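You operate a simulated robot arm through the tools that you are given. There is no shell and no other tool. Be economical: measure what you need, move in short steps, check, and stop when the job is done.

You are at the controls of a simulated two-armed robot. One attempt, no reset.

## Task
Take the yellow small cake from the purple tray and leave it in the pink tray on the right end of the island. Take the red bottle on the table beside the piping press and put it away on the top of the airbrush table. Take the brown small cake layer from the table beside the piping press and leave it on top of the cake dome. Put the jar on the sealer table away on the left middle cubby of the sideboard. Put the orange cupcake on the head end of the long table. Put one of the mini cake layers from the top of the side table on the head end of the long table. Any order will do. Set down upright: red bottle, jar.

The check looks at the end state, three seconds after you hand in, the way a careful person would. Anything else that was tipped, shoved, dropped, spilled or broken makes it a failure.

## Robot
Two 6-joint arms with two-finger grippers on one trunk, on a base that drives. Base frame: it is fixed to the floor where the robot stands at the start and does not move with it; the origin is under the middle of the robot, x ahead of it, y to its left, z up; the surface under the hand at the start is at about z = 80. Units: cm, rad, N and s.
The left shoulder is at the start at [7, 14.8, 140.2], the right one opposite. With the tool pointing down near the work surface each hand reaches from about 36 to 64 cm from the robot's upright axis, wherever it stands, measured 20 degrees to its own side. Places, roughly: cake dome (23x22x14 cm) [50, -190, 40]; head end of the long table [280, 0, 80]; jar [375, -200, 75]; left middle cubby of the sideboard (34x19 cm) [1168, 38, 42]; mini cake layer [75, -200, 75]; orange cupcake (6x6x4 cm) [440, -200, 30]; pink tray (20x15x4 cm) [70, -40, 80]; red bottle [225, 50, 75]; small cake [50, 0, 75]; small cake layer [275, 50, 75]; top of the airbrush table [70, 190, 80]. Payload 2.45 kg a hand.
The tool frame of a hand sits at the grasp point between the pads (the TCP): z along the fingers, y along the line on which they close. The tips reach 3 cm beyond it. Largest opening 10.6 cm; the body of the gripper starts 7.9 cm behind the TCP.
Orientation is told as [roll, pitch, yaw] about the base's x, y, z axes, in that order, counted from this pose: with the fingers straight down and closing along the base's y, the tool's x points along the base's -x, its y along +y and its z along -z.

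## Interface
- The arms move only by the tool drive_tool. It takes "left_series", "right_series" or both (then of equal length, played together; a hand with none holds still); each is a list of rows, each a list of 7 numbers: the shift along the base's x, y, z in cm, then the turn, a rotation vector about the base's x, y, z in rad, then the finger opening in cm, from 0 to 10.6. In form: [[tx, ty, tz, ax, ay, az, claw], ...]. A call has 1 to 12 rows; each row is the pose to reach, as a shift and turn from the pose commanded when the call began. A row lasts 0.2 s, in which the tool goes at most 5 cm and 0.15 rad; a call with a longer step from one row to the next is refused whole, and so is a gripper value outside its range. A pose out of reach is approached as far as the arm can. The call stops where the force on the tool passes 40 N (or 10 N more than at its start, if that is more) or the arm is blocked; 0.2 s more then pass. Each finger travels about 7.2 cm/s and halts on what it meets, pressing with about 25 N; the grip force reading is that of the motor and also rises with nothing between the fingers. The clock runs only during rows and for 0.2 s after the last one: add rows that repeat a pose to give the fingers time. It gives the time, the measured TCP pose, the force on the tool (base axes), the opening and the grip force at its end, in the units of the frame above (readings bear some noise), with the torque about the TCP (base axes, N m) and any sound that the robot's microphone picked up.
- Cameras (640 x 400 px; columns grow to the right, rows downward): "scene" is now at [11.95, -1.53, 159.99]; the picture's right is [-0.21, -0.98, 0.00], its down [-0.82, 0.18, -0.54] and it looks along [0.53, -0.11, -0.84] (base axes); focal length 269 px, centre (320, 200). "left" rides on the left gripper at [7.6, 0.2, -10.6] in its tool frame; the picture's right is [-0.02, 1.00, 0.00], its down [-0.78, -0.02, -0.62] and it looks along [-0.62, -0.01, 0.78] (tool axes); focal length 247 px, centre (320, 200). "right" rides on the right gripper at [7.6, -0.2, -10.6] in its tool frame; the picture's right is [0.02, 1.00, 0.00], its down [-0.78, 0.02, -0.62] and it looks along [-0.62, 0.01, 0.78] (tool axes); focal length 247 px, centre (320, 200). There is no depth. A picture from a camera that has moved, and an enlarged one, comes with that camera's place and axes in the base frame and with its lens.
- snapshot(camera): a new picture of that camera. It takes no simulated time.
- move_column(by): slides the trunk up (or, below 0, down) by that many cm; the arms and the scene camera ride with it, the base frame stays. It gives what a move gives, with no picture.
- roll_base(legs): drives the robot by 1 to 6 legs, each [ahead, left, turn to the left] in cm, cm and rad, along the robot's own axes; the way and the turn of a leg run together, so that a leg with both is an arc; at most 150 cm and 3.142 rad a leg. The arms and the cameras ride along, it lands a little off, and it stops where it bumps. It gives what a move gives.
- pan_tilt(pan, tilt): turns the head with the scene camera to pan (to the left, within 1.501 rad either way) and tilt (down, from -0.506 to 1.204), counted from straight ahead of the robot. It gives what a move gives.
- enlarge(camera, box): a new picture of the part [left, top, right, bottom] of that camera's present view, enlarged. It takes no simulated time.
- job_done(): hands the job in; it is judged then, once.

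Go step by step. Nothing tells you exact positions but the pictures and the camera data: compare them with the known pose of the tool, close in by small moves and look again before you grip or let go. The budget is 186 turns and 174 pictures, counting those below and the enlarged ones. Unless the task says otherwise, let go and move clear before handing in.

The tools are called after ">>>" as a command line: name --argument value ..., lists and objects as JSON in quotes. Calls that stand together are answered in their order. drive_tool: Moves the arms, as the interface text tells. Its arguments: {"type":"object","properties":{"left_series":{"type":"array"},"right_series":{"type":"array"}},"required":[]} The other tools are called the same way: move_column (by) slides the trunk up or down; roll_base (legs) drives the base; pan_tilt (pan, tilt) turns the head that bears the scene camera; snapshot (camera) takes a picture; enlarge (camera, box) takes an enlarged picture of a part of a camera's view; job_done () hands the job in.

At the start:

```text
time: 0.0
left_eef_pos: [59.82, 8.28, 103.92]
left_orientation: [0.001, 0.0, -0.001]
left_ft_force: [0.2, 0.0, -0.2]
left_torque: [0.02, -0.02, -0.05]
left_finger_gap: 10.6
left_gripper_force: 0.1
right_eef_pos: [47.8, -36.73, 109.31]
right_orientation: [0.0, 0.0, 0.0]
right_ft_force: [0.4, 0.6, 0.1]
right_torque: [0.01, 0.02, -0.02]
right_finger_gap: 10.58
right_gripper_force: 0.0
trunk travel left (down, up): [-87.5, 6.5]
robot x, y, heading: [-0.15, -0.14, -0.002]
head pan, tilt: [-0.211, 0.997]
```

scene: 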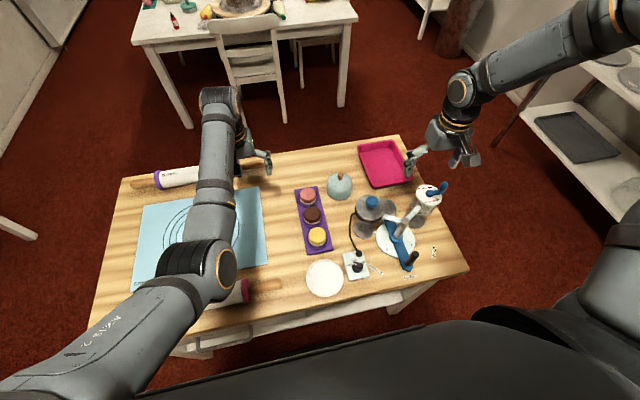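
right: 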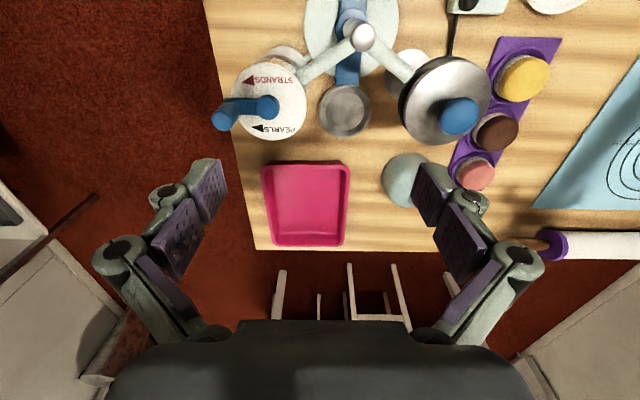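
left: 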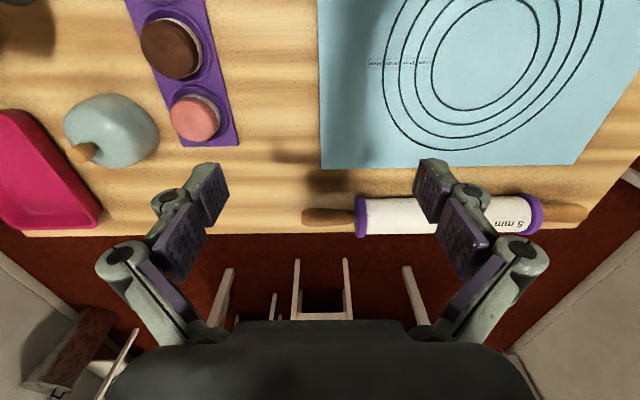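

The island is in front, with the yellow cake around [47, -8] and the pink tray around [72, -39], too far to reach from here. I'll look around first to map the room.

>>> enlarge --camera "scene" --box '[240, 120, 480, 320]'

>>> pan_tilt --pan 0.0 --tilt 0.35

>>> snapshot --camera "scene"

>>> pan_tilt --pan -1.2 --tilt 0.5

>>> snapshot --camera "scene"

>>> pan_tilt --pan 1.2 --tilt 0.5

>>> snapshot --camera "scene"

```text
2.00 times, centred on (360, 220) of scene
camera zoom: at [11.95, -1.53, 159.99], right [-0.21, -0.98, 0.0], down [-0.82, 0.18, -0.54], along [0.53, -0.11, -0.84], focal length 539 px, centre (240, 160)
```

zoom: 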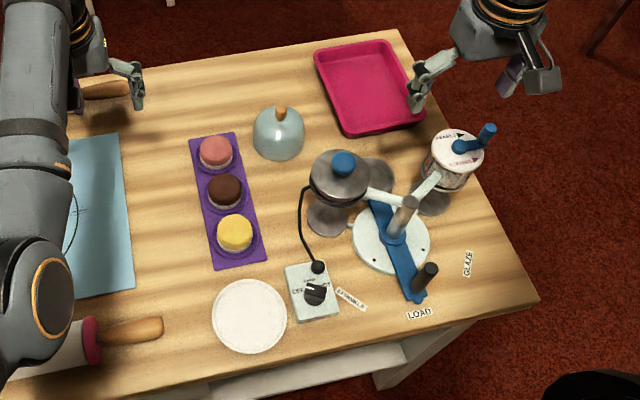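

```text
time: 1.0
left_eef_pos: [59.75, 8.3, 103.94]
left_orientation: [0.0, 0.001, 0.0]
left_ft_force: [0.1, -0.2, -0.5]
left_torque: [-0.02, 0.04, 0.0]
left_finger_gap: 10.6
left_gripper_force: 0.0
right_eef_pos: [47.89, -36.79, 109.31]
right_orientation: [0.001, -0.002, -0.001]
right_ft_force: [0.8, 0.4, 0.4]
right_torque: [-0.05, 0.02, -0.03]
right_finger_gap: 10.61
right_gripper_force: 0.1
trunk travel left (down, up): [-87.5, 6.5]
robot x, y, heading: [0.37, 0.17, 0.002]
head pan, tilt: [0.0, 0.351]
```

```text
169 pictures are left
camera scene: at [14.42, -0.07, 165.43], right [0.0, -1.0, 0.0], down [-0.34, 0.0, -0.94], along [0.94, 0.0, -0.34], focal length 269 px, centre (320, 200)
```

scene: 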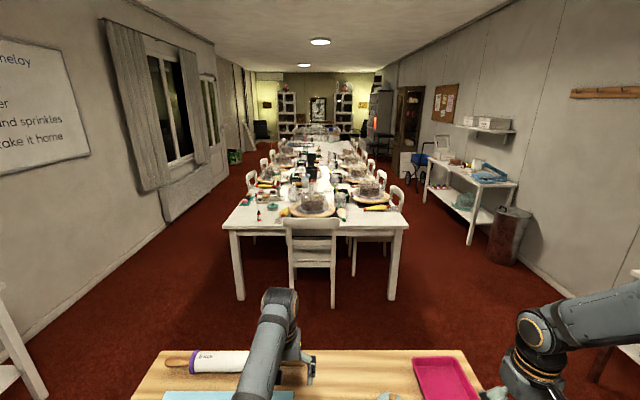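

```text
time: 2.4
left_eef_pos: [59.82, 8.28, 103.97]
left_orientation: [0.001, -0.001, 0.001]
left_ft_force: [0.4, 0.1, 0.4]
left_torque: [0.01, -0.02, 0.01]
left_finger_gap: 10.58
left_gripper_force: 0.0
right_eef_pos: [47.88, -36.83, 109.42]
right_orientation: [-0.001, 0.0, 0.0]
right_ft_force: [0.3, 1.0, -0.3]
right_torque: [0.0, -0.02, 0.01]
right_finger_gap: 10.6
right_gripper_force: 0.0
trunk travel left (down, up): [-87.5, 6.5]
robot x, y, heading: [0.03, -0.17, -0.004]
head pan, tilt: [-1.201, 0.499]
```

```text
168 pictures are left
camera scene: at [8.42, -8.54, 164.07], right [-0.93, -0.36, 0.0], down [-0.17, 0.45, -0.88], along [0.32, -0.82, -0.48], focal length 269 px, centre (320, 200)
```

scene: 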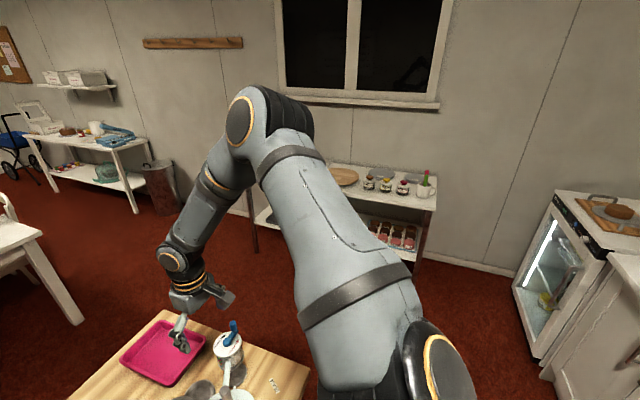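

```text
time: 4.6
left_eef_pos: [59.76, 8.28, 103.88]
left_orientation: [0.0, 0.002, 0.001]
left_ft_force: [0.1, 0.8, 0.1]
left_torque: [-0.03, 0.01, 0.01]
left_finger_gap: 10.58
left_gripper_force: 0.0
right_eef_pos: [47.84, -36.75, 109.43]
right_orientation: [0.0, -0.001, -0.001]
right_ft_force: [-0.7, 0.5, 1.6]
right_torque: [-0.02, 0.02, 0.04]
right_finger_gap: 10.61
right_gripper_force: 0.1
trunk travel left (down, up): [-87.5, 6.5]
robot x, y, heading: [0.2, 0.25, -0.001]
head pan, tilt: [1.201, 0.499]
```

```text
167 pictures are left
camera scene: at [8.41, 8.42, 164.07], right [0.93, -0.36, 0.0], down [-0.17, -0.45, -0.88], along [0.32, 0.82, -0.48], focal length 269 px, centre (320, 200)
```

scene: 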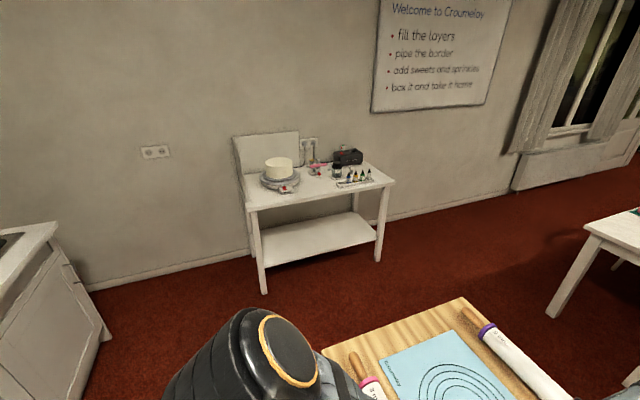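

The yellow cake is nearest the left hand, so I'll bring that hand over it and look from there.

>>> drive_tool --left_series '[[-4, -3, 0, 0, 0, 0, 10.6], [-7, -6, 0, 0, 0, 0, 10.6], [-9, -10, 0, 0, 0, 0, 10.6], [-11, -13, 0, 0, 0, 0, 10.6], [-12.6, -16, 0, 0, 0, 0, 10.6], [-12.6, -16, 0, 0, 0, 0, 10.6]]'

>>> snapshot --camera "left"

>>> pan_tilt --pan -0.2 --tilt 1.0

>>> snapshot --camera "scene"

```text
time: 6.2
left_eef_pos: [58.09, 8.23, 98.74]
left_orientation: [0.074, -0.002, 0.058]
left_ft_force: [0.1, 0.1, 1.5]
left_torque: [0.0, -0.03, 0.01]
left_finger_gap: 10.6
left_gripper_force: 0.1
left hand out of reach, approached as far as the arm can: row 2, 3, 4, 5, 6
right_eef_pos: [47.74, -36.84, 109.41]
right_orientation: [0.002, -0.001, 0.001]
right_ft_force: [-0.1, -1.0, -0.1]
right_torque: [0.02, 0.06, -0.01]
right_finger_gap: 10.63
right_gripper_force: 0.1
trunk travel left (down, up): [-87.5, 6.5]
robot x, y, heading: [-0.2, 0.16, -0.001]
head pan, tilt: [1.201, 0.499]
stopped in row 6 (left hand): the arm was blocked; the commanded pose is now the measured one
```

```text
166 pictures are left
camera left: at [50.7, 7.14, 109.33], right [-0.04, 1.0, 0.08], down [0.78, -0.02, 0.62], along [0.62, 0.08, -0.78], focal length 247 px, centre (320, 200)
```

left: 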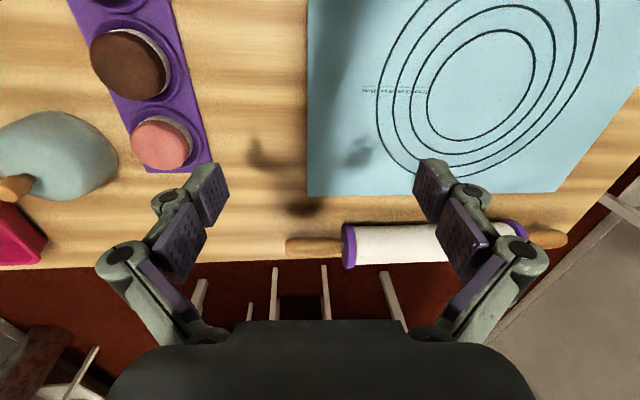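

```text
time: 7.8
left_eef_pos: [58.29, 8.06, 98.67]
left_orientation: [0.075, -0.002, 0.057]
left_ft_force: [0.0, 0.7, -0.3]
left_torque: [0.0, -0.02, 0.01]
left_finger_gap: 10.6
left_gripper_force: 0.0
right_eef_pos: [47.88, -36.82, 109.39]
right_orientation: [0.0, 0.0, 0.0]
right_ft_force: [0.1, -0.2, 0.9]
right_torque: [-0.01, 0.0, -0.04]
right_finger_gap: 10.62
right_gripper_force: 0.1
trunk travel left (down, up): [-87.5, 6.5]
robot x, y, heading: [-0.11, -0.07, 0.004]
head pan, tilt: [-0.201, 1.0]
```

```text
165 pictures are left
camera scene: at [11.95, -1.45, 159.96], right [-0.2, -0.98, 0.0], down [-0.82, 0.17, -0.54], along [0.53, -0.11, -0.84], focal length 269 px, centre (320, 200)
```

scene: 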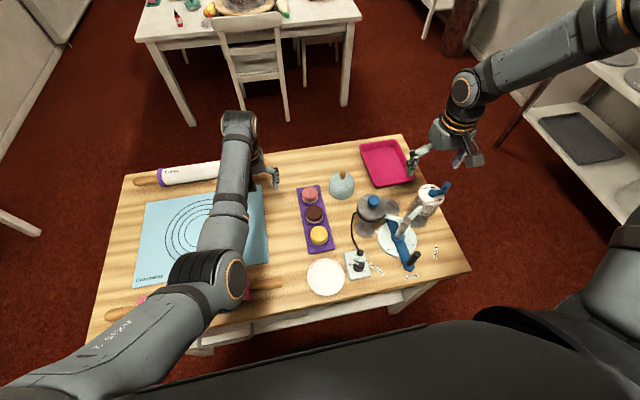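

The left arm cannot reach that far inwards. I'll straighten and raise the hand, then shift the base right so the cake sits on its side.

>>> drive_tool --left_series '[[1, 0.3, 4, -0.075, 0.002, -0.057, 10.6], [0, 3, 8, -0.075, 0.002, -0.057, 10.6], [-3, 6, 10, -0.075, 0.002, -0.057, 10.6], [-6, 9, 10, -0.075, 0.002, -0.057, 10.6], [-8, 9, 10, -0.075, 0.002, -0.057, 10.6]]'

>>> roll_base --legs '[[0, -25, 0]]'

>>> snapshot --camera "left"

```text
time: 9.0
left_eef_pos: [52.77, 15.63, 104.45]
left_orientation: [-0.002, 0.0, -0.001]
left_ft_force: [0.0, -0.4, 0.2]
left_torque: [-0.01, 0.01, -0.01]
left_finger_gap: 10.63
left_gripper_force: 0.0
left hand out of reach, approached as far as the arm can: row 3, 4, 5
right_eef_pos: [47.78, -36.86, 109.49]
right_orientation: [-0.001, 0.0, -0.001]
right_ft_force: [-0.2, -0.4, -0.5]
right_torque: [0.05, -0.02, -0.04]
right_finger_gap: 10.6
right_gripper_force: 0.0
trunk travel left (down, up): [-87.5, 6.5]
robot x, y, heading: [0.45, -0.19, -0.004]
head pan, tilt: [-0.201, 1.0]
```

```text
time: 10.8
left_eef_pos: [52.68, -9.47, 104.47]
left_orientation: [-0.004, 0.001, -0.001]
left_ft_force: [1.0, -0.2, 0.5]
left_torque: [-0.02, -0.02, -0.01]
left_finger_gap: 10.61
left_gripper_force: 0.0
right_eef_pos: [47.85, -61.83, 109.47]
right_orientation: [-0.001, 0.0, 0.001]
right_ft_force: [-0.6, 0.7, 0.7]
right_torque: [-0.01, 0.01, 0.01]
right_finger_gap: 10.61
right_gripper_force: 0.0
trunk travel left (down, up): [-87.5, 6.5]
robot x, y, heading: [-0.12, -24.9, -0.003]
head pan, tilt: [-0.201, 1.0]
```

```text
164 pictures are left
camera left: at [45.19, -9.13, 115.05], right [0.02, 1.0, 0.0], down [0.78, -0.01, 0.62], along [0.62, -0.02, -0.78], focal length 247 px, centre (320, 200)
```

left: 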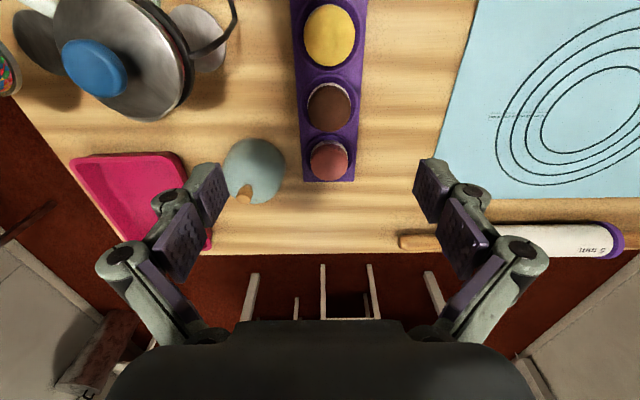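

The cake is triangulated near [47.4, -8.2], with its top around z=83. I'll move over it and descend to look.

>>> drive_tool --left_series '[[-3, 1.2, -1, 0, 0, 0, 10.6], [-5.2, 1.2, -4, 0, 0, 0, 10.6], [-5.2, 1.2, -8, 0, 0, 0, 10.6], [-5.2, 1.2, -11, 0, 0, 0, 10.6], [-5.2, 1.2, -11, 0, 0, 0, 10.6]]'

>>> snapshot --camera "left"

>>> enlarge --camera "scene" --box '[160, 130, 400, 280]'

```text
time: 12.0
left_eef_pos: [47.21, -8.38, 93.46]
left_orientation: [-0.001, 0.003, 0.0]
left_ft_force: [0.4, -0.7, 0.4]
left_torque: [-0.02, 0.0, -0.02]
left_finger_gap: 10.62
left_gripper_force: 0.2
left hand out of reach, approached as far as the arm can: row 1
right_eef_pos: [47.83, -61.98, 109.38]
right_orientation: [-0.002, 0.0, 0.001]
right_ft_force: [-0.1, 0.6, 0.0]
right_torque: [0.03, 0.01, 0.0]
right_finger_gap: 10.6
right_gripper_force: 0.1
trunk travel left (down, up): [-87.5, 6.5]
robot x, y, heading: [-0.11, -25.35, 0.003]
head pan, tilt: [-0.201, 1.0]
```

```text
163 pictures are left
camera left: at [39.59, -8.18, 104.16], right [0.02, 1.0, 0.0], down [0.78, -0.02, 0.62], along [0.62, -0.02, -0.78], focal length 247 px, centre (320, 200)
```

left: 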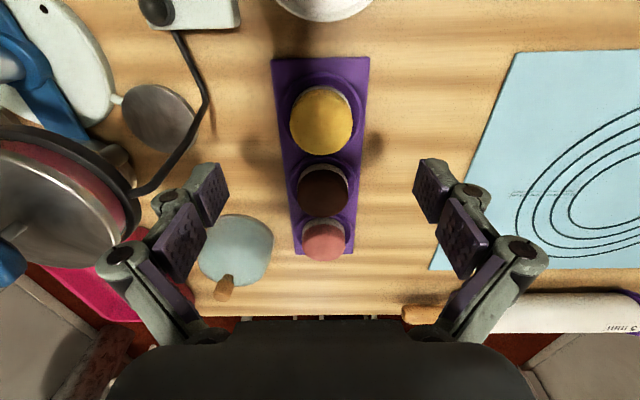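

```text
2.67 times, centred on (280, 205) of scene
camera zoom: at [11.85, -26.7, 159.97], right [-0.2, -0.98, 0.0], down [-0.82, 0.17, -0.54], along [0.53, -0.11, -0.84], focal length 718 px, centre (427, 187)
```

zoom: 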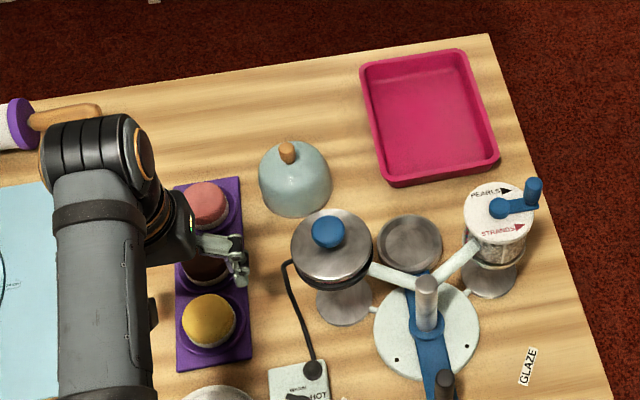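

The top is confirmed at z≈83 with the centre at [47.7, -8.4]. I'll descend and grip.

>>> drive_tool --left_series '[[0.5, 0, -4, 0, 0, 0, 10.6], [0.5, 0, -8, 0, 0, 0, 10.6], [0.5, 0, -10.2, 0, 0, 0, 10.6], [0.5, 0, -10.2, 0, 0, 0, 8], [0.5, 0, -10.2, 0, 0, 0, 5.5], [0.5, 0, -10.2, 0, 0, 0, 4.8], [0.5, 0, -10.2, 0, 0, 0, 4.8]]'

>>> snapshot --camera "left"

```text
time: 13.5
left_eef_pos: [48.2, -8.43, 83.94]
left_orientation: [-0.001, -0.019, 0.001]
left_ft_force: [-11.6, 2.5, 33.0]
left_torque: [0.13, 0.54, 0.02]
left_finger_gap: 5.47
left_gripper_force: 25.4
right_eef_pos: [47.31, -62.09, 109.69]
right_orientation: [0.002, -0.006, 0.0]
right_ft_force: [-0.2, 0.0, -0.6]
right_torque: [0.0, 0.01, 0.02]
right_finger_gap: 10.61
right_gripper_force: 0.1
trunk travel left (down, up): [-87.5, 6.5]
robot x, y, heading: [0.24, -25.52, -0.006]
head pan, tilt: [-0.201, 1.0]
stopped in row 7 (left hand): the force on the tool passed its limit at 44 N (the readings are from after the stop); the commanded pose is now the measured one
```

```text
161 pictures are left
camera left: at [40.49, -8.14, 94.45], right [0.02, 1.0, 0.0], down [0.77, -0.02, 0.63], along [0.63, -0.01, -0.77], focal length 247 px, centre (320, 200)
```

left: 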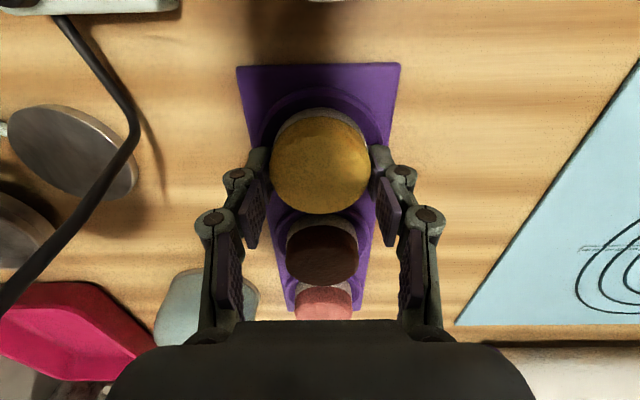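

The tips are touching the tray around z=81 and the cake is gripped at a gap of 5.5. I'll lift it.

>>> drive_tool --left_series '[[-0.3, 0, 2, 0, 0.019, 0, 4.8], [-0.5, 0, 5, 0, 0.019, 0, 4.8], [-0.5, 0, 10, 0, 0.019, 0, 4.8], [-0.5, 0, 15, 0, 0.019, 0, 4.8], [-0.5, 0, 20, 0, 0.019, 0, 4.8], [-0.5, 0, 23, 0, 0.019, 0, 4.8]]'

>>> snapshot --camera "left"

>>> snapshot --camera "scene"

```text
time: 14.9
left_eef_pos: [49.15, -9.24, 102.36]
left_orientation: [0.0, 0.009, -0.001]
left_ft_force: [-0.3, -0.4, 0.7]
left_torque: [-0.03, -0.01, 0.02]
left_finger_gap: 5.43
left_gripper_force: 25.1
left hand out of reach, approached as far as the arm can: row 5, 6
right_eef_pos: [48.0, -61.98, 109.25]
right_orientation: [0.001, 0.0, -0.001]
right_ft_force: [0.4, -0.1, 0.0]
right_torque: [0.01, 0.0, 0.0]
right_finger_gap: 10.6
right_gripper_force: 0.1
trunk travel left (down, up): [-87.5, 6.5]
robot x, y, heading: [0.2, -25.67, 0.002]
head pan, tilt: [-0.201, 1.0]
```

```text
160 pictures are left
camera left: at [41.7, -8.91, 113.19], right [0.02, 1.0, 0.0], down [0.79, -0.02, 0.61], along [0.61, -0.01, -0.79], focal length 247 px, centre (320, 200)
```

left: 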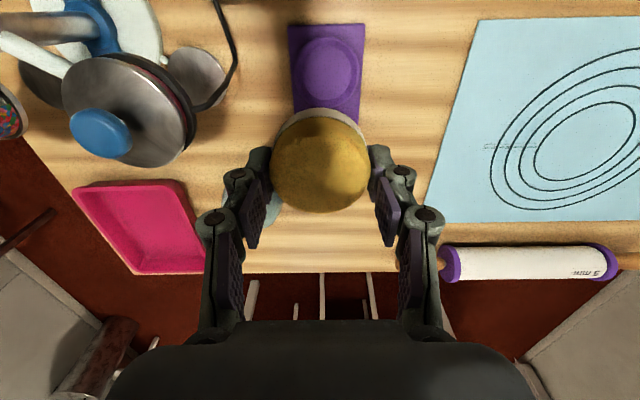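

```text
159 pictures are left
camera scene: at [12.0, -26.77, 159.95], right [-0.2, -0.98, 0.0], down [-0.83, 0.17, -0.54], along [0.53, -0.11, -0.84], focal length 269 px, centre (320, 200)
```

scene: 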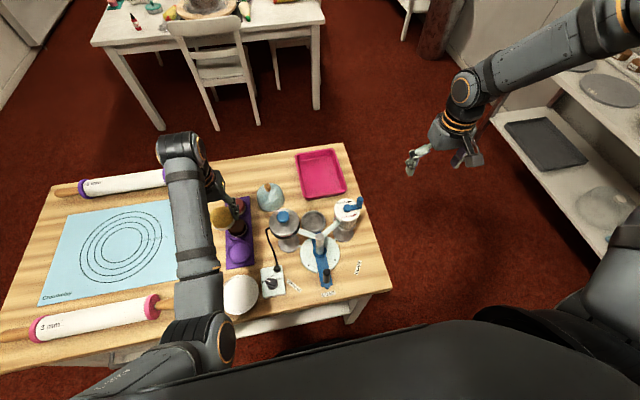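

The cake is held. I'll raise the trunk, back off, pass to the right of the island and turn to face its right end.

>>> move_column --by 6

>>> roll_base --legs '[[-36, 0, 0], [0, -64, 0], [125, 0, 0], [0, 0, 1.571]]'

>>> pan_tilt --pan 0.2 --tilt 0.95

>>> snapshot --camera "scene"

>>> snapshot --camera "left"

```text
time: 15.9
left_eef_pos: [49.13, -9.01, 108.38]
left_orientation: [-0.002, 0.009, 0.0]
left_ft_force: [-0.2, -0.3, 0.2]
left_torque: [0.0, -0.02, -0.02]
left_finger_gap: 5.43
left_gripper_force: 25.1
right_eef_pos: [47.85, -61.98, 115.27]
right_orientation: [0.0, 0.001, -0.002]
right_ft_force: [0.7, -0.4, 0.0]
right_torque: [0.03, 0.01, 0.01]
right_finger_gap: 10.62
right_gripper_force: 0.0
trunk travel left (down, up): [-93.5, 0.5]
robot x, y, heading: [0.16, -25.11, 0.004]
head pan, tilt: [-0.201, 1.0]
```

```text
time: 31.2
left_eef_pos: [73.51, -40.81, 108.44]
left_orientation: [-0.001, 0.009, 1.565]
left_ft_force: [-0.4, -0.3, -0.5]
left_torque: [-0.04, -0.01, -0.02]
left_finger_gap: 5.44
left_gripper_force: 25.6
right_eef_pos: [126.33, -42.26, 115.37]
right_orientation: [0.0, 0.001, 1.564]
right_ft_force: [0.7, -0.1, 0.2]
right_torque: [-0.02, -0.02, -0.05]
right_finger_gap: 10.59
right_gripper_force: 0.1
trunk travel left (down, up): [-93.5, 0.5]
robot x, y, heading: [89.81, -89.61, 1.564]
head pan, tilt: [-0.201, 1.0]
```

```text
time: 32.1
left_eef_pos: [73.51, -40.62, 108.49]
left_orientation: [-0.002, 0.008, 1.566]
left_ft_force: [-0.1, -0.2, 0.0]
left_torque: [0.04, 0.03, 0.0]
left_finger_gap: 5.43
left_gripper_force: 25.3
right_eef_pos: [126.38, -42.37, 115.31]
right_orientation: [0.0, 0.0, 1.565]
right_ft_force: [-0.4, 0.1, -0.4]
right_torque: [0.0, -0.01, 0.03]
right_finger_gap: 10.6
right_gripper_force: 0.1
trunk travel left (down, up): [-93.5, 0.5]
robot x, y, heading: [89.17, -89.8, 1.57]
head pan, tilt: [0.201, 0.949]
```

```text
158 pictures are left
camera scene: at [88.11, -77.86, 166.32], right [0.98, 0.19, 0.0], down [0.16, -0.8, -0.58], along [-0.11, 0.57, -0.81], focal length 269 px, centre (320, 200)
```

scene: 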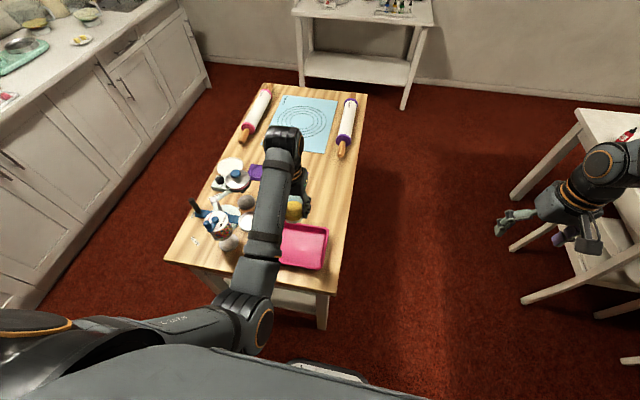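

```text
157 pictures are left
camera left: at [73.38, -48.21, 119.17], right [-1.0, 0.03, 0.0], down [0.02, 0.79, 0.61], along [0.02, 0.61, -0.79], focal length 247 px, centre (320, 200)
```

left: 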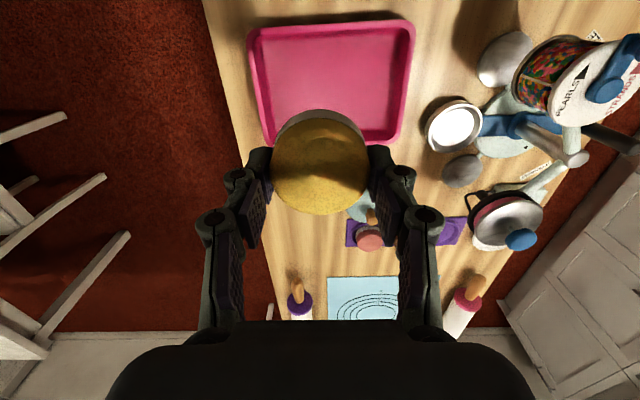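

The tray spans about x 62–82, y −47…−32. I'll lower the cake over its middle.

>>> drive_tool --left_series '[[-1, 1.3, -4, 0, 0, 0, 4.8], [-1, 1.3, -9, 0, 0, 0, 4.8], [-1, 1.3, -14, 0, 0, 0, 4.8], [-1, 1.3, -18, 0, 0, 0, 4.8], [-1, 1.3, -20, 0, 0, 0, 4.8], [-1, 1.3, -20, 0, 0, 0, 4.8]]'

>>> snapshot --camera "left"

>>> enlarge --camera "scene" --box '[200, 160, 380, 300]'

```text
time: 33.5
left_eef_pos: [72.72, -39.6, 88.59]
left_orientation: [0.0, 0.008, 1.566]
left_ft_force: [0.2, -0.2, -0.5]
left_torque: [-0.01, -0.01, 0.04]
left_finger_gap: 5.42
left_gripper_force: 24.8
right_eef_pos: [126.4, -42.34, 115.34]
right_orientation: [-0.001, 0.0, 1.566]
right_ft_force: [0.2, -0.1, -0.7]
right_torque: [0.01, 0.02, 0.01]
right_finger_gap: 10.55
right_gripper_force: 0.0
trunk travel left (down, up): [-93.5, 0.5]
robot x, y, heading: [89.35, -90.13, 1.566]
head pan, tilt: [0.201, 0.949]
```

```text
156 pictures are left
camera left: at [72.47, -47.09, 99.29], right [-1.0, 0.03, 0.0], down [0.02, 0.79, 0.62], along [0.02, 0.62, -0.79], focal length 247 px, centre (320, 200)
```

left: 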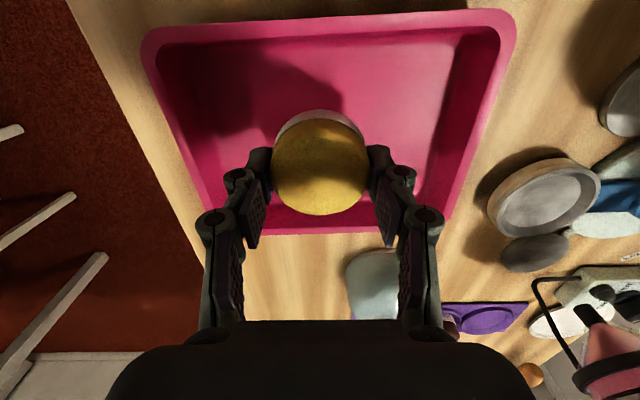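

```text
2.86 times, centred on (290, 230) of scene
camera zoom: at [88.14, -77.92, 166.33], right [0.98, 0.19, 0.0], down [0.16, -0.8, -0.58], along [-0.11, 0.57, -0.81], focal length 770 px, centre (406, 114)
```

zoom: 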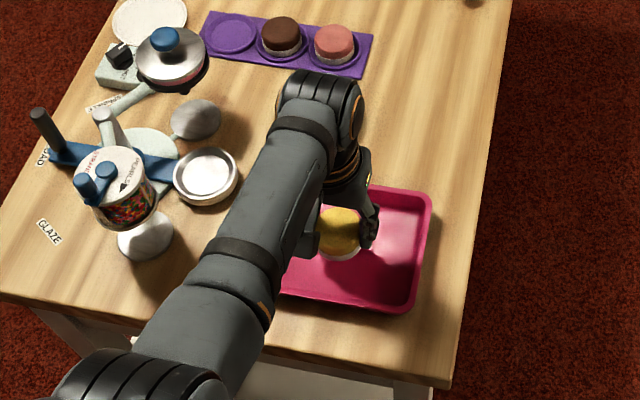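

It's well inside the tray. I'll lower in small steps until it touches.

>>> drive_tool --left_series '[[0, 0, -1.5, 0, 0, 0, 4.8], [0, 0, -3, 0, 0, 0, 4.8], [0, 0, -4, 0, 0, 0, 4.8], [0, 0, -4.5, 0, 0, 0, 4.8], [0, 0, -5, 0, 0, 0, 4.8], [0, 0, -5, 0, 0, 0, 4.8]]'

```text
time: 34.9
left_eef_pos: [72.53, -39.46, 83.7]
left_orientation: [0.001, 0.004, 1.566]
left_ft_force: [-1.0, 0.9, 18.2]
left_torque: [0.27, 0.02, 0.04]
left_finger_gap: 5.44
left_gripper_force: 25.3
right_eef_pos: [126.43, -42.46, 115.43]
right_orientation: [0.0, -0.002, 1.567]
right_ft_force: [0.2, 0.8, 0.3]
right_torque: [0.01, 0.02, 0.01]
right_finger_gap: 10.59
right_gripper_force: 0.1
trunk travel left (down, up): [-93.5, 0.5]
robot x, y, heading: [89.13, -89.85, 1.563]
head pan, tilt: [0.201, 0.949]
```

Contact at TCP z 83.7, so I'll release and rise.

>>> drive_tool --left_series '[[0, 0, 0.3, 0, 0, 0, 5.8], [0, 0, 0.3, 0, 0, 0, 7], [0, 0, 0.3, 0, 0, 0, 9], [0, 0, 0.3, 0, 0, 0, 9], [0, 0, 4, 0, 0, 0, 9], [0, 0, 9, 0, 0, 0, 9], [0, 0, 14, 0, 0, 0, 9], [0, 0, 19, 0, 0, 0, 9], [0, 0, 23, 0, 0, 0, 9]]'

>>> snapshot --camera "left"

```text
time: 36.9
left_eef_pos: [72.27, -39.56, 106.66]
left_orientation: [-0.002, 0.007, 1.564]
left_ft_force: [1.1, -0.2, -0.7]
left_torque: [0.0, -0.05, -0.01]
left_finger_gap: 9.01
left_gripper_force: 0.0
right_eef_pos: [126.43, -42.39, 115.28]
right_orientation: [0.001, 0.0, 1.566]
right_ft_force: [0.8, 0.1, -0.5]
right_torque: [0.0, 0.0, -0.02]
right_finger_gap: 10.6
right_gripper_force: 0.1
trunk travel left (down, up): [-93.5, 0.5]
robot x, y, heading: [89.33, -89.8, 1.569]
head pan, tilt: [0.201, 0.949]
```

```text
154 pictures are left
camera left: at [72.1, -47.01, 117.4], right [-1.0, 0.03, 0.0], down [0.02, 0.79, 0.61], along [0.02, 0.61, -0.79], focal length 247 px, centre (320, 200)
```

left: 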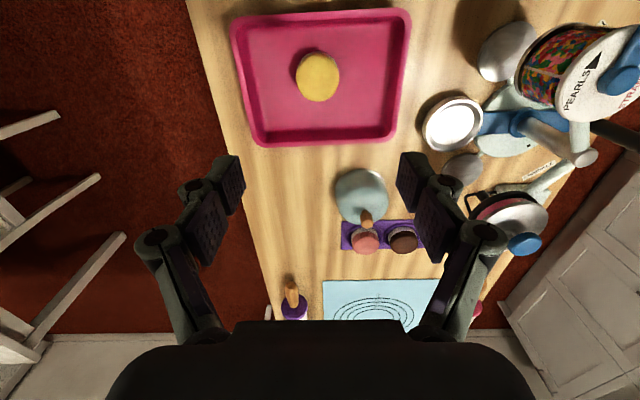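

The yellow cake sits in the pink tray. Next I'll turn clockwise to face the side table and look for the mini cake layers and the dome.

>>> roll_base --legs '[[0, 0, -1.571], [0, 0, -1.571]]'

>>> pan_tilt --pan 0.0 --tilt 0.75

>>> snapshot --camera "scene"

```text
time: 44.9
left_eef_pos: [107.75, -140.19, 106.68]
left_orientation: [-0.002, 0.008, -1.555]
left_ft_force: [0.0, 1.0, -1.1]
left_torque: [0.02, -0.05, 0.0]
left_finger_gap: 9.03
left_gripper_force: 0.1
right_eef_pos: [53.49, -138.52, 115.37]
right_orientation: [-0.001, 0.0, -1.553]
right_ft_force: [-0.5, 0.1, 0.1]
right_torque: [0.02, 0.01, 0.02]
right_finger_gap: 10.57
right_gripper_force: 0.1
trunk travel left (down, up): [-93.5, 0.5]
robot x, y, heading: [89.55, -90.26, -1.554]
head pan, tilt: [0.201, 0.949]
```

```text
time: 45.6
left_eef_pos: [107.72, -140.07, 106.66]
left_orientation: [-0.001, 0.011, -1.553]
left_ft_force: [-0.5, 0.0, -0.7]
left_torque: [-0.02, -0.01, 0.01]
left_finger_gap: 9.01
left_gripper_force: 0.1
right_eef_pos: [53.45, -138.42, 115.34]
right_orientation: [0.0, 0.0, -1.553]
right_ft_force: [-0.3, -1.0, 0.5]
right_torque: [0.01, 0.01, -0.04]
right_finger_gap: 10.59
right_gripper_force: 0.1
trunk travel left (down, up): [-93.5, 0.5]
robot x, y, heading: [89.39, -90.29, -1.552]
head pan, tilt: [0.0, 0.75]
```

```text
153 pictures are left
camera scene: at [89.71, -103.35, 167.87], right [-1.0, -0.02, 0.0], down [-0.01, 0.68, -0.73], along [0.01, -0.73, -0.68], focal length 269 px, centre (320, 200)
```

scene: 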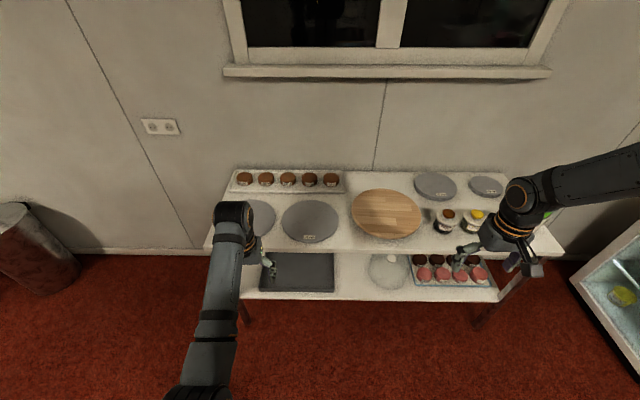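

>>> enlarge --camera "scene" --box '[210, 150, 380, 260]'

>>> enlarge --camera "scene" --box '[350, 160, 560, 300]'

```text
3.64 times, centred on (295, 205) of scene
camera zoom: at [89.71, -103.35, 167.87], right [-1.0, -0.02, 0.0], down [-0.01, 0.68, -0.73], along [0.01, -0.73, -0.68], focal length 980 px, centre (411, 182)
```

zoom: 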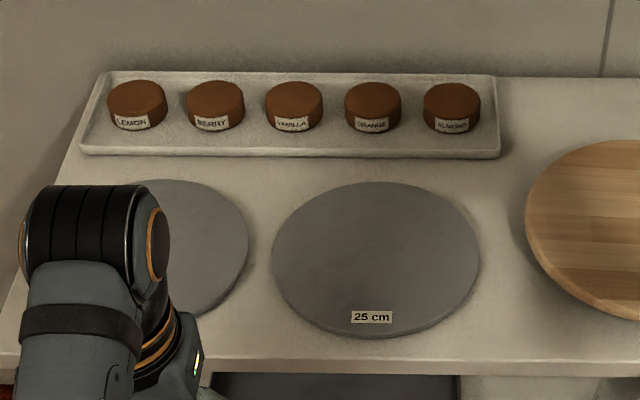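

```text
2.86 times, centred on (455, 230) of scene
camera zoom: at [89.71, -103.35, 167.87], right [-1.0, -0.02, 0.0], down [-0.01, 0.68, -0.73], along [0.01, -0.73, -0.68], focal length 770 px, centre (-66, 114)
```

zoom: 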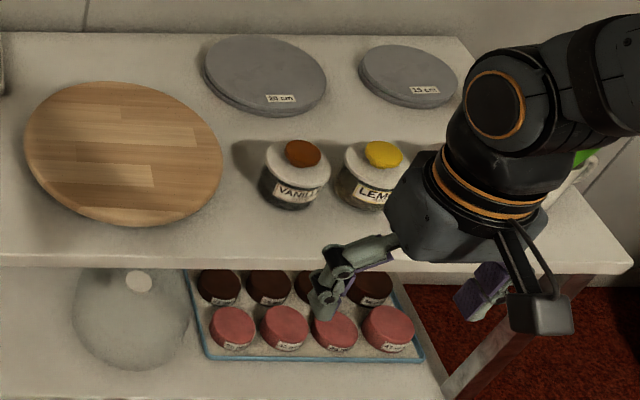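

The mini layers sit at the back of the side table; the lemon one at about [131, -216] is best reached from the table's left end. I'll drive round there.

>>> roll_base --legs '[[0, 88, 0], [0, 0, -1.27], [25, 76, 0]]'

>>> pan_tilt --pan 0.3 --tilt 0.9

>>> snapshot --camera "scene"

>>> snapshot --camera "left"

```text
time: 57.2
left_eef_pos: [141.47, -200.84, 106.74]
left_orientation: [0.001, 0.009, -2.769]
left_ft_force: [0.0, -0.5, -0.5]
left_torque: [0.02, -0.01, -0.01]
left_finger_gap: 8.99
left_gripper_force: 0.1
right_eef_pos: [124.13, -149.29, 115.23]
right_orientation: [0.001, -0.001, -2.769]
right_ft_force: [0.5, -0.1, 0.4]
right_torque: [-0.02, -0.01, -0.01]
right_finger_gap: 10.59
right_gripper_force: 0.0
trunk travel left (down, up): [-93.5, 0.5]
robot x, y, heading: [181.98, -166.27, -2.77]
head pan, tilt: [0.0, 0.75]
```

```text
time: 58.0
left_eef_pos: [141.43, -200.89, 106.58]
left_orientation: [-0.001, 0.009, -2.77]
left_ft_force: [0.4, -0.1, 0.2]
left_torque: [0.0, -0.01, 0.05]
left_finger_gap: 9.0
left_gripper_force: 0.1
right_eef_pos: [124.06, -149.43, 115.3]
right_orientation: [0.0, -0.002, -2.77]
right_ft_force: [0.2, 0.3, -0.7]
right_torque: [-0.02, 0.02, 0.0]
right_finger_gap: 10.58
right_gripper_force: 0.0
trunk travel left (down, up): [-93.5, 0.5]
robot x, y, heading: [181.73, -166.08, -2.77]
head pan, tilt: [0.3, 0.901]
```

```text
150 pictures are left
camera scene: at [171.54, -172.87, 166.69], right [-0.62, 0.78, 0.0], down [0.61, 0.49, -0.62], along [-0.49, -0.39, -0.78], focal length 269 px, centre (320, 200)
```

scene: 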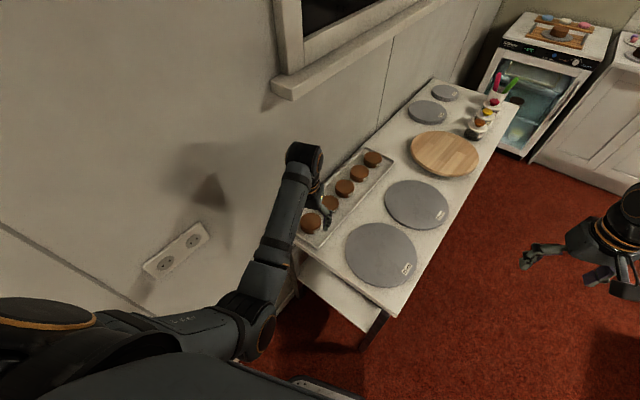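

```text
149 pictures are left
camera left: at [148.58, -198.24, 117.34], right [0.34, -0.94, 0.0], down [-0.74, -0.27, 0.61], along [-0.58, -0.21, -0.79], focal length 247 px, centre (320, 200)
```

left: 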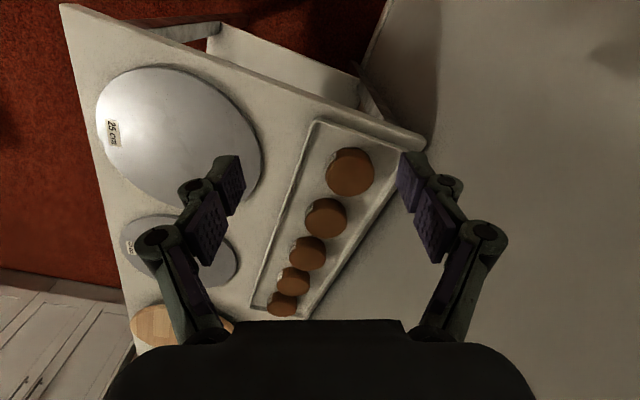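

Lemon layer at about [128.6, -211.3], diameter ~8. I'll move the base closer, yaw the hand away from wall and neighbour, and look again.

>>> roll_base --legs '[[12, 6, 0]]'

>>> drive_tool --left_series '[[-1, 0, -2, 0, 0, 0.15, 10.6], [-2, 0, -4, 0, 0, 0.3, 10.6], [-3, 0, -7, 0, 0, 0.45, 10.6], [-3.8, -0.4, -10, 0, 0, 0.6, 10.6], [-3.8, -0.4, -12, 0, 0, 0.6, 10.6], [-3.8, -0.4, -12, 0, 0, 0.6, 10.6]]'

>>> snapshot --camera "left"

>>> enlarge --camera "scene" --box '[220, 130, 420, 270]'

```text
time: 59.3
left_eef_pos: [132.83, -210.52, 106.77]
left_orientation: [-0.001, 0.007, -2.769]
left_ft_force: [0.7, -0.3, 1.3]
left_torque: [-0.01, 0.01, 0.01]
left_finger_gap: 9.0
left_gripper_force: 0.0
right_eef_pos: [115.58, -159.11, 115.39]
right_orientation: [0.003, -0.002, -2.769]
right_ft_force: [0.2, -0.1, -1.1]
right_torque: [-0.03, 0.06, 0.0]
right_finger_gap: 10.57
right_gripper_force: 0.1
trunk travel left (down, up): [-93.5, 0.5]
robot x, y, heading: [173.35, -176.17, -2.767]
head pan, tilt: [0.3, 0.901]
```

```text
time: 60.7
left_eef_pos: [129.13, -211.22, 94.63]
left_orientation: [-0.002, 0.008, -2.168]
left_ft_force: [0.2, -0.1, 0.2]
left_torque: [0.02, 0.05, 0.03]
left_finger_gap: 10.59
left_gripper_force: 0.1
right_eef_pos: [115.48, -159.37, 115.33]
right_orientation: [0.0, 0.0, -2.77]
right_ft_force: [0.2, -0.6, -1.2]
right_torque: [-0.03, 0.0, 0.02]
right_finger_gap: 10.63
right_gripper_force: 0.1
trunk travel left (down, up): [-93.5, 0.5]
robot x, y, heading: [172.76, -176.16, -2.771]
head pan, tilt: [0.3, 0.901]
```

```text
148 pictures are left
camera left: at [133.48, -204.97, 105.3], right [0.81, -0.58, 0.0], down [-0.46, -0.64, 0.61], along [-0.36, -0.5, -0.79], focal length 247 px, centre (320, 200)
```

left: 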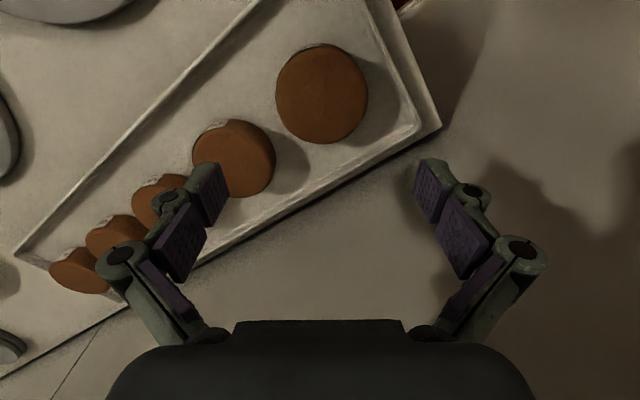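

```text
2.86 times, centred on (320, 200) of scene
camera zoom: at [162.78, -182.74, 166.68], right [-0.62, 0.78, 0.0], down [0.61, 0.49, -0.62], along [-0.49, -0.39, -0.78], focal length 770 px, centre (320, 200)
```

zoom: 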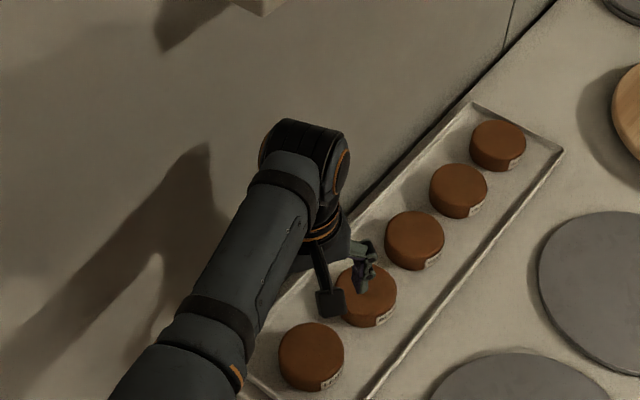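

Position estimates give about [130, -210], with the top between 80 and 86. I'll centre, descend partway and look again.

>>> drive_tool --left_series '[[0.9, 1.1, -2, 0, 0, 0, 10.6], [0.9, 1.1, -4, 0, 0, 0, 10.6], [0.9, 1.1, -4, 0, 0, 0, 10.6]]'

>>> snapshot --camera "left"

>>> enlarge --camera "scene" --box '[250, 180, 370, 270]'

```text
time: 61.5
left_eef_pos: [129.7, -210.14, 90.61]
left_orientation: [-0.002, 0.01, -2.17]
left_ft_force: [-0.1, -0.3, 1.0]
left_torque: [0.0, -0.01, -0.01]
left_finger_gap: 10.59
left_gripper_force: 0.2
right_eef_pos: [115.38, -159.35, 115.35]
right_orientation: [0.0, -0.001, -2.769]
right_ft_force: [-0.5, 0.1, 0.1]
right_torque: [-0.02, -0.01, 0.0]
right_finger_gap: 10.59
right_gripper_force: 0.0
trunk travel left (down, up): [-93.5, 0.5]
robot x, y, heading: [173.0, -176.12, -2.771]
head pan, tilt: [0.3, 0.901]
```

```text
146 pictures are left
camera left: at [134.17, -203.97, 101.27], right [0.81, -0.58, 0.0], down [-0.46, -0.64, 0.61], along [-0.36, -0.5, -0.79], focal length 247 px, centre (320, 200)
```

left: 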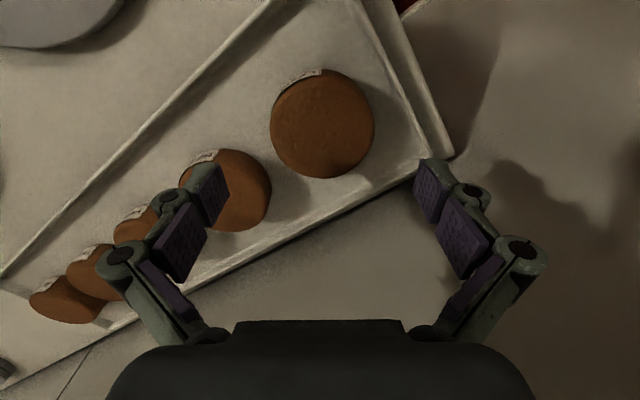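

```text
4.44 times, centred on (310, 225) of scene
camera zoom: at [162.75, -182.79, 166.68], right [-0.62, 0.78, 0.0], down [0.61, 0.49, -0.62], along [-0.49, -0.39, -0.78], focal length 1197 px, centre (364, 89)
```

zoom: 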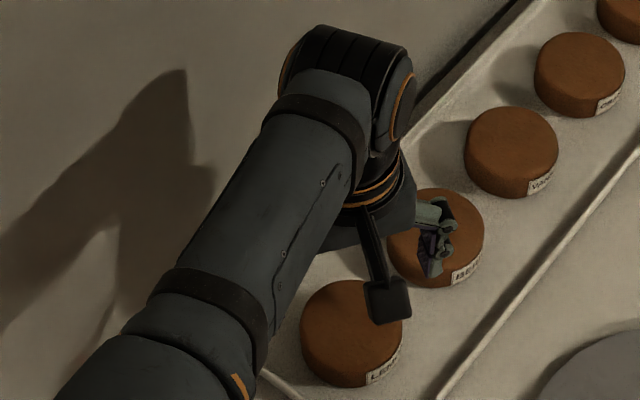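

The top works out at z≈81.8 and the hand is centred. I'll descend to TCP z≈82 and grip.

>>> drive_tool --left_series '[[0.1, -0.1, -4, 0, 0, 0, 10.6], [0.1, -0.1, -7, 0, 0, 0, 10.6], [0.1, -0.1, -8.5, 0, 0, 0, 10.6], [0.1, -0.1, -8.5, 0, 0, 0, 10.6], [0.1, -0.1, -8.5, 0, 0, 0, 9], [0.1, -0.1, -8.5, 0, 0, 0, 7.8], [0.1, -0.1, -8.5, 0, 0, 0, 7.8], [0.1, -0.1, -8.5, 0, 0, 0, 7.8]]'

>>> snapshot --camera "left"

```text
time: 63.3
left_eef_pos: [130.41, -210.06, 82.71]
left_orientation: [-0.001, 0.004, -2.169]
left_ft_force: [2.6, -6.1, 27.0]
left_torque: [-0.75, -1.54, -0.28]
left_finger_gap: 10.12
left_gripper_force: 16.9
left hand out of reach, approached as far as the arm can: row 3, 4, 5, 6, 7, 8
right_eef_pos: [115.64, -159.2, 115.39]
right_orientation: [0.001, -0.003, -2.768]
right_ft_force: [0.2, -0.4, 0.8]
right_torque: [0.03, -0.03, 0.0]
right_finger_gap: 10.6
right_gripper_force: 0.0
trunk travel left (down, up): [-93.5, 0.5]
robot x, y, heading: [173.22, -176.55, -2.767]
head pan, tilt: [0.3, 0.901]
```

```text
144 pictures are left
camera left: at [134.92, -203.89, 93.34], right [0.81, -0.58, 0.0], down [-0.46, -0.64, 0.62], along [-0.36, -0.5, -0.79], focal length 247 px, centre (320, 200)
```

left: 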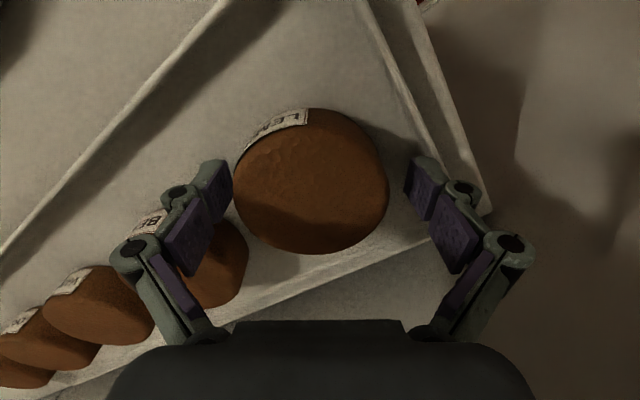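

One finger is sitting on the tray's corner rim. I'll back up, turn the closing line towards y where there is room, and lower the trunk for reach.

>>> drive_tool --left_series '[[0, 0, 0.5, 0, 0, 0, 10.6], [0, 0, 4, 0, 0, 0, 10.6], [0, 0, 8, 0, 0, -0.1, 10.6], [0, 0, 11, 0, 0, -0.25, 10.6], [0, 0, 12, 0, 0, -0.4, 10.6], [0, 0, 12, 0, 0, -0.55, 10.6], [0, 0, 12, 0, 0, -0.7, 10.6], [0, 0, 12, 0, 0, -0.8, 10.6], [0, 0, 12, 0, 0, -0.8, 10.6]]'

>>> move_column --by -6

>>> snapshot --camera "left"

```text
time: 65.3
left_eef_pos: [130.33, -210.14, 94.47]
left_orientation: [-0.001, 0.009, -2.97]
left_ft_force: [-0.6, 0.1, -0.1]
left_torque: [0.0, 0.01, 0.02]
left_finger_gap: 10.59
left_gripper_force: 0.1
right_eef_pos: [115.35, -159.28, 115.42]
right_orientation: [0.001, 0.0, -2.771]
right_ft_force: [0.7, -0.7, -1.0]
right_torque: [0.0, 0.04, 0.02]
right_finger_gap: 10.58
right_gripper_force: 0.1
trunk travel left (down, up): [-93.5, 0.5]
robot x, y, heading: [173.35, -176.23, -2.766]
head pan, tilt: [0.3, 0.901]
```

```text
time: 66.3
left_eef_pos: [130.32, -210.02, 88.51]
left_orientation: [-0.003, 0.009, -2.969]
left_ft_force: [0.1, 0.8, -1.3]
left_torque: [-0.04, 0.0, -0.02]
left_finger_gap: 10.6
left_gripper_force: 0.0
right_eef_pos: [115.45, -159.3, 109.32]
right_orientation: [-0.001, 0.0, -2.771]
right_ft_force: [0.4, 0.0, 0.3]
right_torque: [-0.03, 0.0, -0.01]
right_finger_gap: 10.59
right_gripper_force: 0.0
trunk travel left (down, up): [-87.5, 6.5]
robot x, y, heading: [172.99, -176.06, -2.767]
head pan, tilt: [0.3, 0.901]
```

```text
143 pictures are left
camera left: at [137.79, -208.9, 99.22], right [0.15, -0.99, 0.0], down [-0.78, -0.12, 0.61], along [-0.61, -0.09, -0.79], focal length 247 px, centre (320, 200)
```

left: 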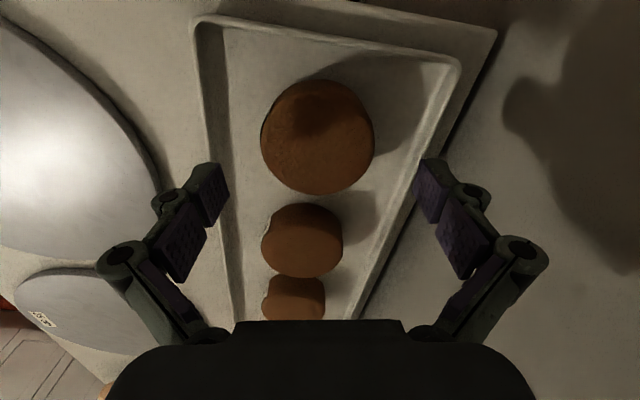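

The layer is now centred between the fingers with rim clearance on both sides. Descending to grip.

>>> drive_tool --left_series '[[0, 0, -3, 0, 0, 0, 10.2], [0, 0, -5, 0, 0, 0, 10.2], [0, 0, -6.5, 0, 0, 0, 10.2], [0, 0, -6.5, 0, 0, 0, 10.2], [0, 0, -6.5, 0, 0, 0, 9], [0, 0, -6.5, 0, 0, 0, 7.6], [0, 0, -6.5, 0, 0, 0, 7.6], [0, 0, -6.5, 0, 0, 0, 7.6]]'

>>> snapshot --camera "left"

```text
time: 67.9
left_eef_pos: [130.14, -210.31, 82.77]
left_orientation: [0.001, -0.003, -2.969]
left_ft_force: [7.0, 4.2, 22.7]
left_torque: [-0.07, -0.37, 0.08]
left_finger_gap: 7.82
left_gripper_force: 25.3
right_eef_pos: [115.65, -159.26, 109.48]
right_orientation: [0.001, -0.003, -2.771]
right_ft_force: [-0.5, -0.6, -0.7]
right_torque: [-0.01, -0.02, -0.01]
right_finger_gap: 10.61
right_gripper_force: 0.1
trunk travel left (down, up): [-87.5, 6.5]
robot x, y, heading: [173.18, -176.26, -2.768]
head pan, tilt: [0.3, 0.901]
stopped in row 7 (left hand): the force on the tool passed its limit at 41 N (the readings are from after the stop); the commanded pose is now the measured one
```

```text
142 pictures are left
camera left: at [137.8, -208.97, 93.36], right [0.15, -0.99, 0.0], down [-0.77, -0.12, 0.62], along [-0.62, -0.09, -0.78], focal length 247 px, centre (320, 200)
```

left: 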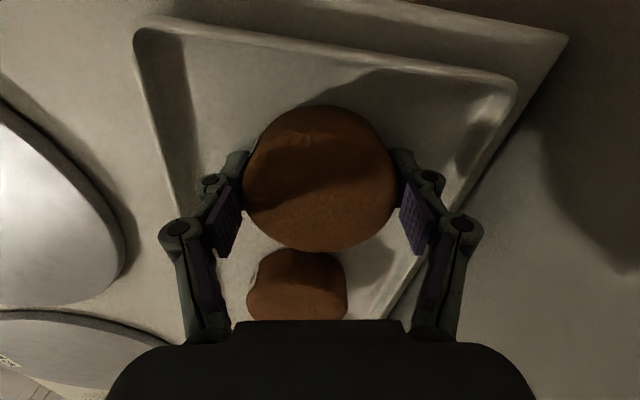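

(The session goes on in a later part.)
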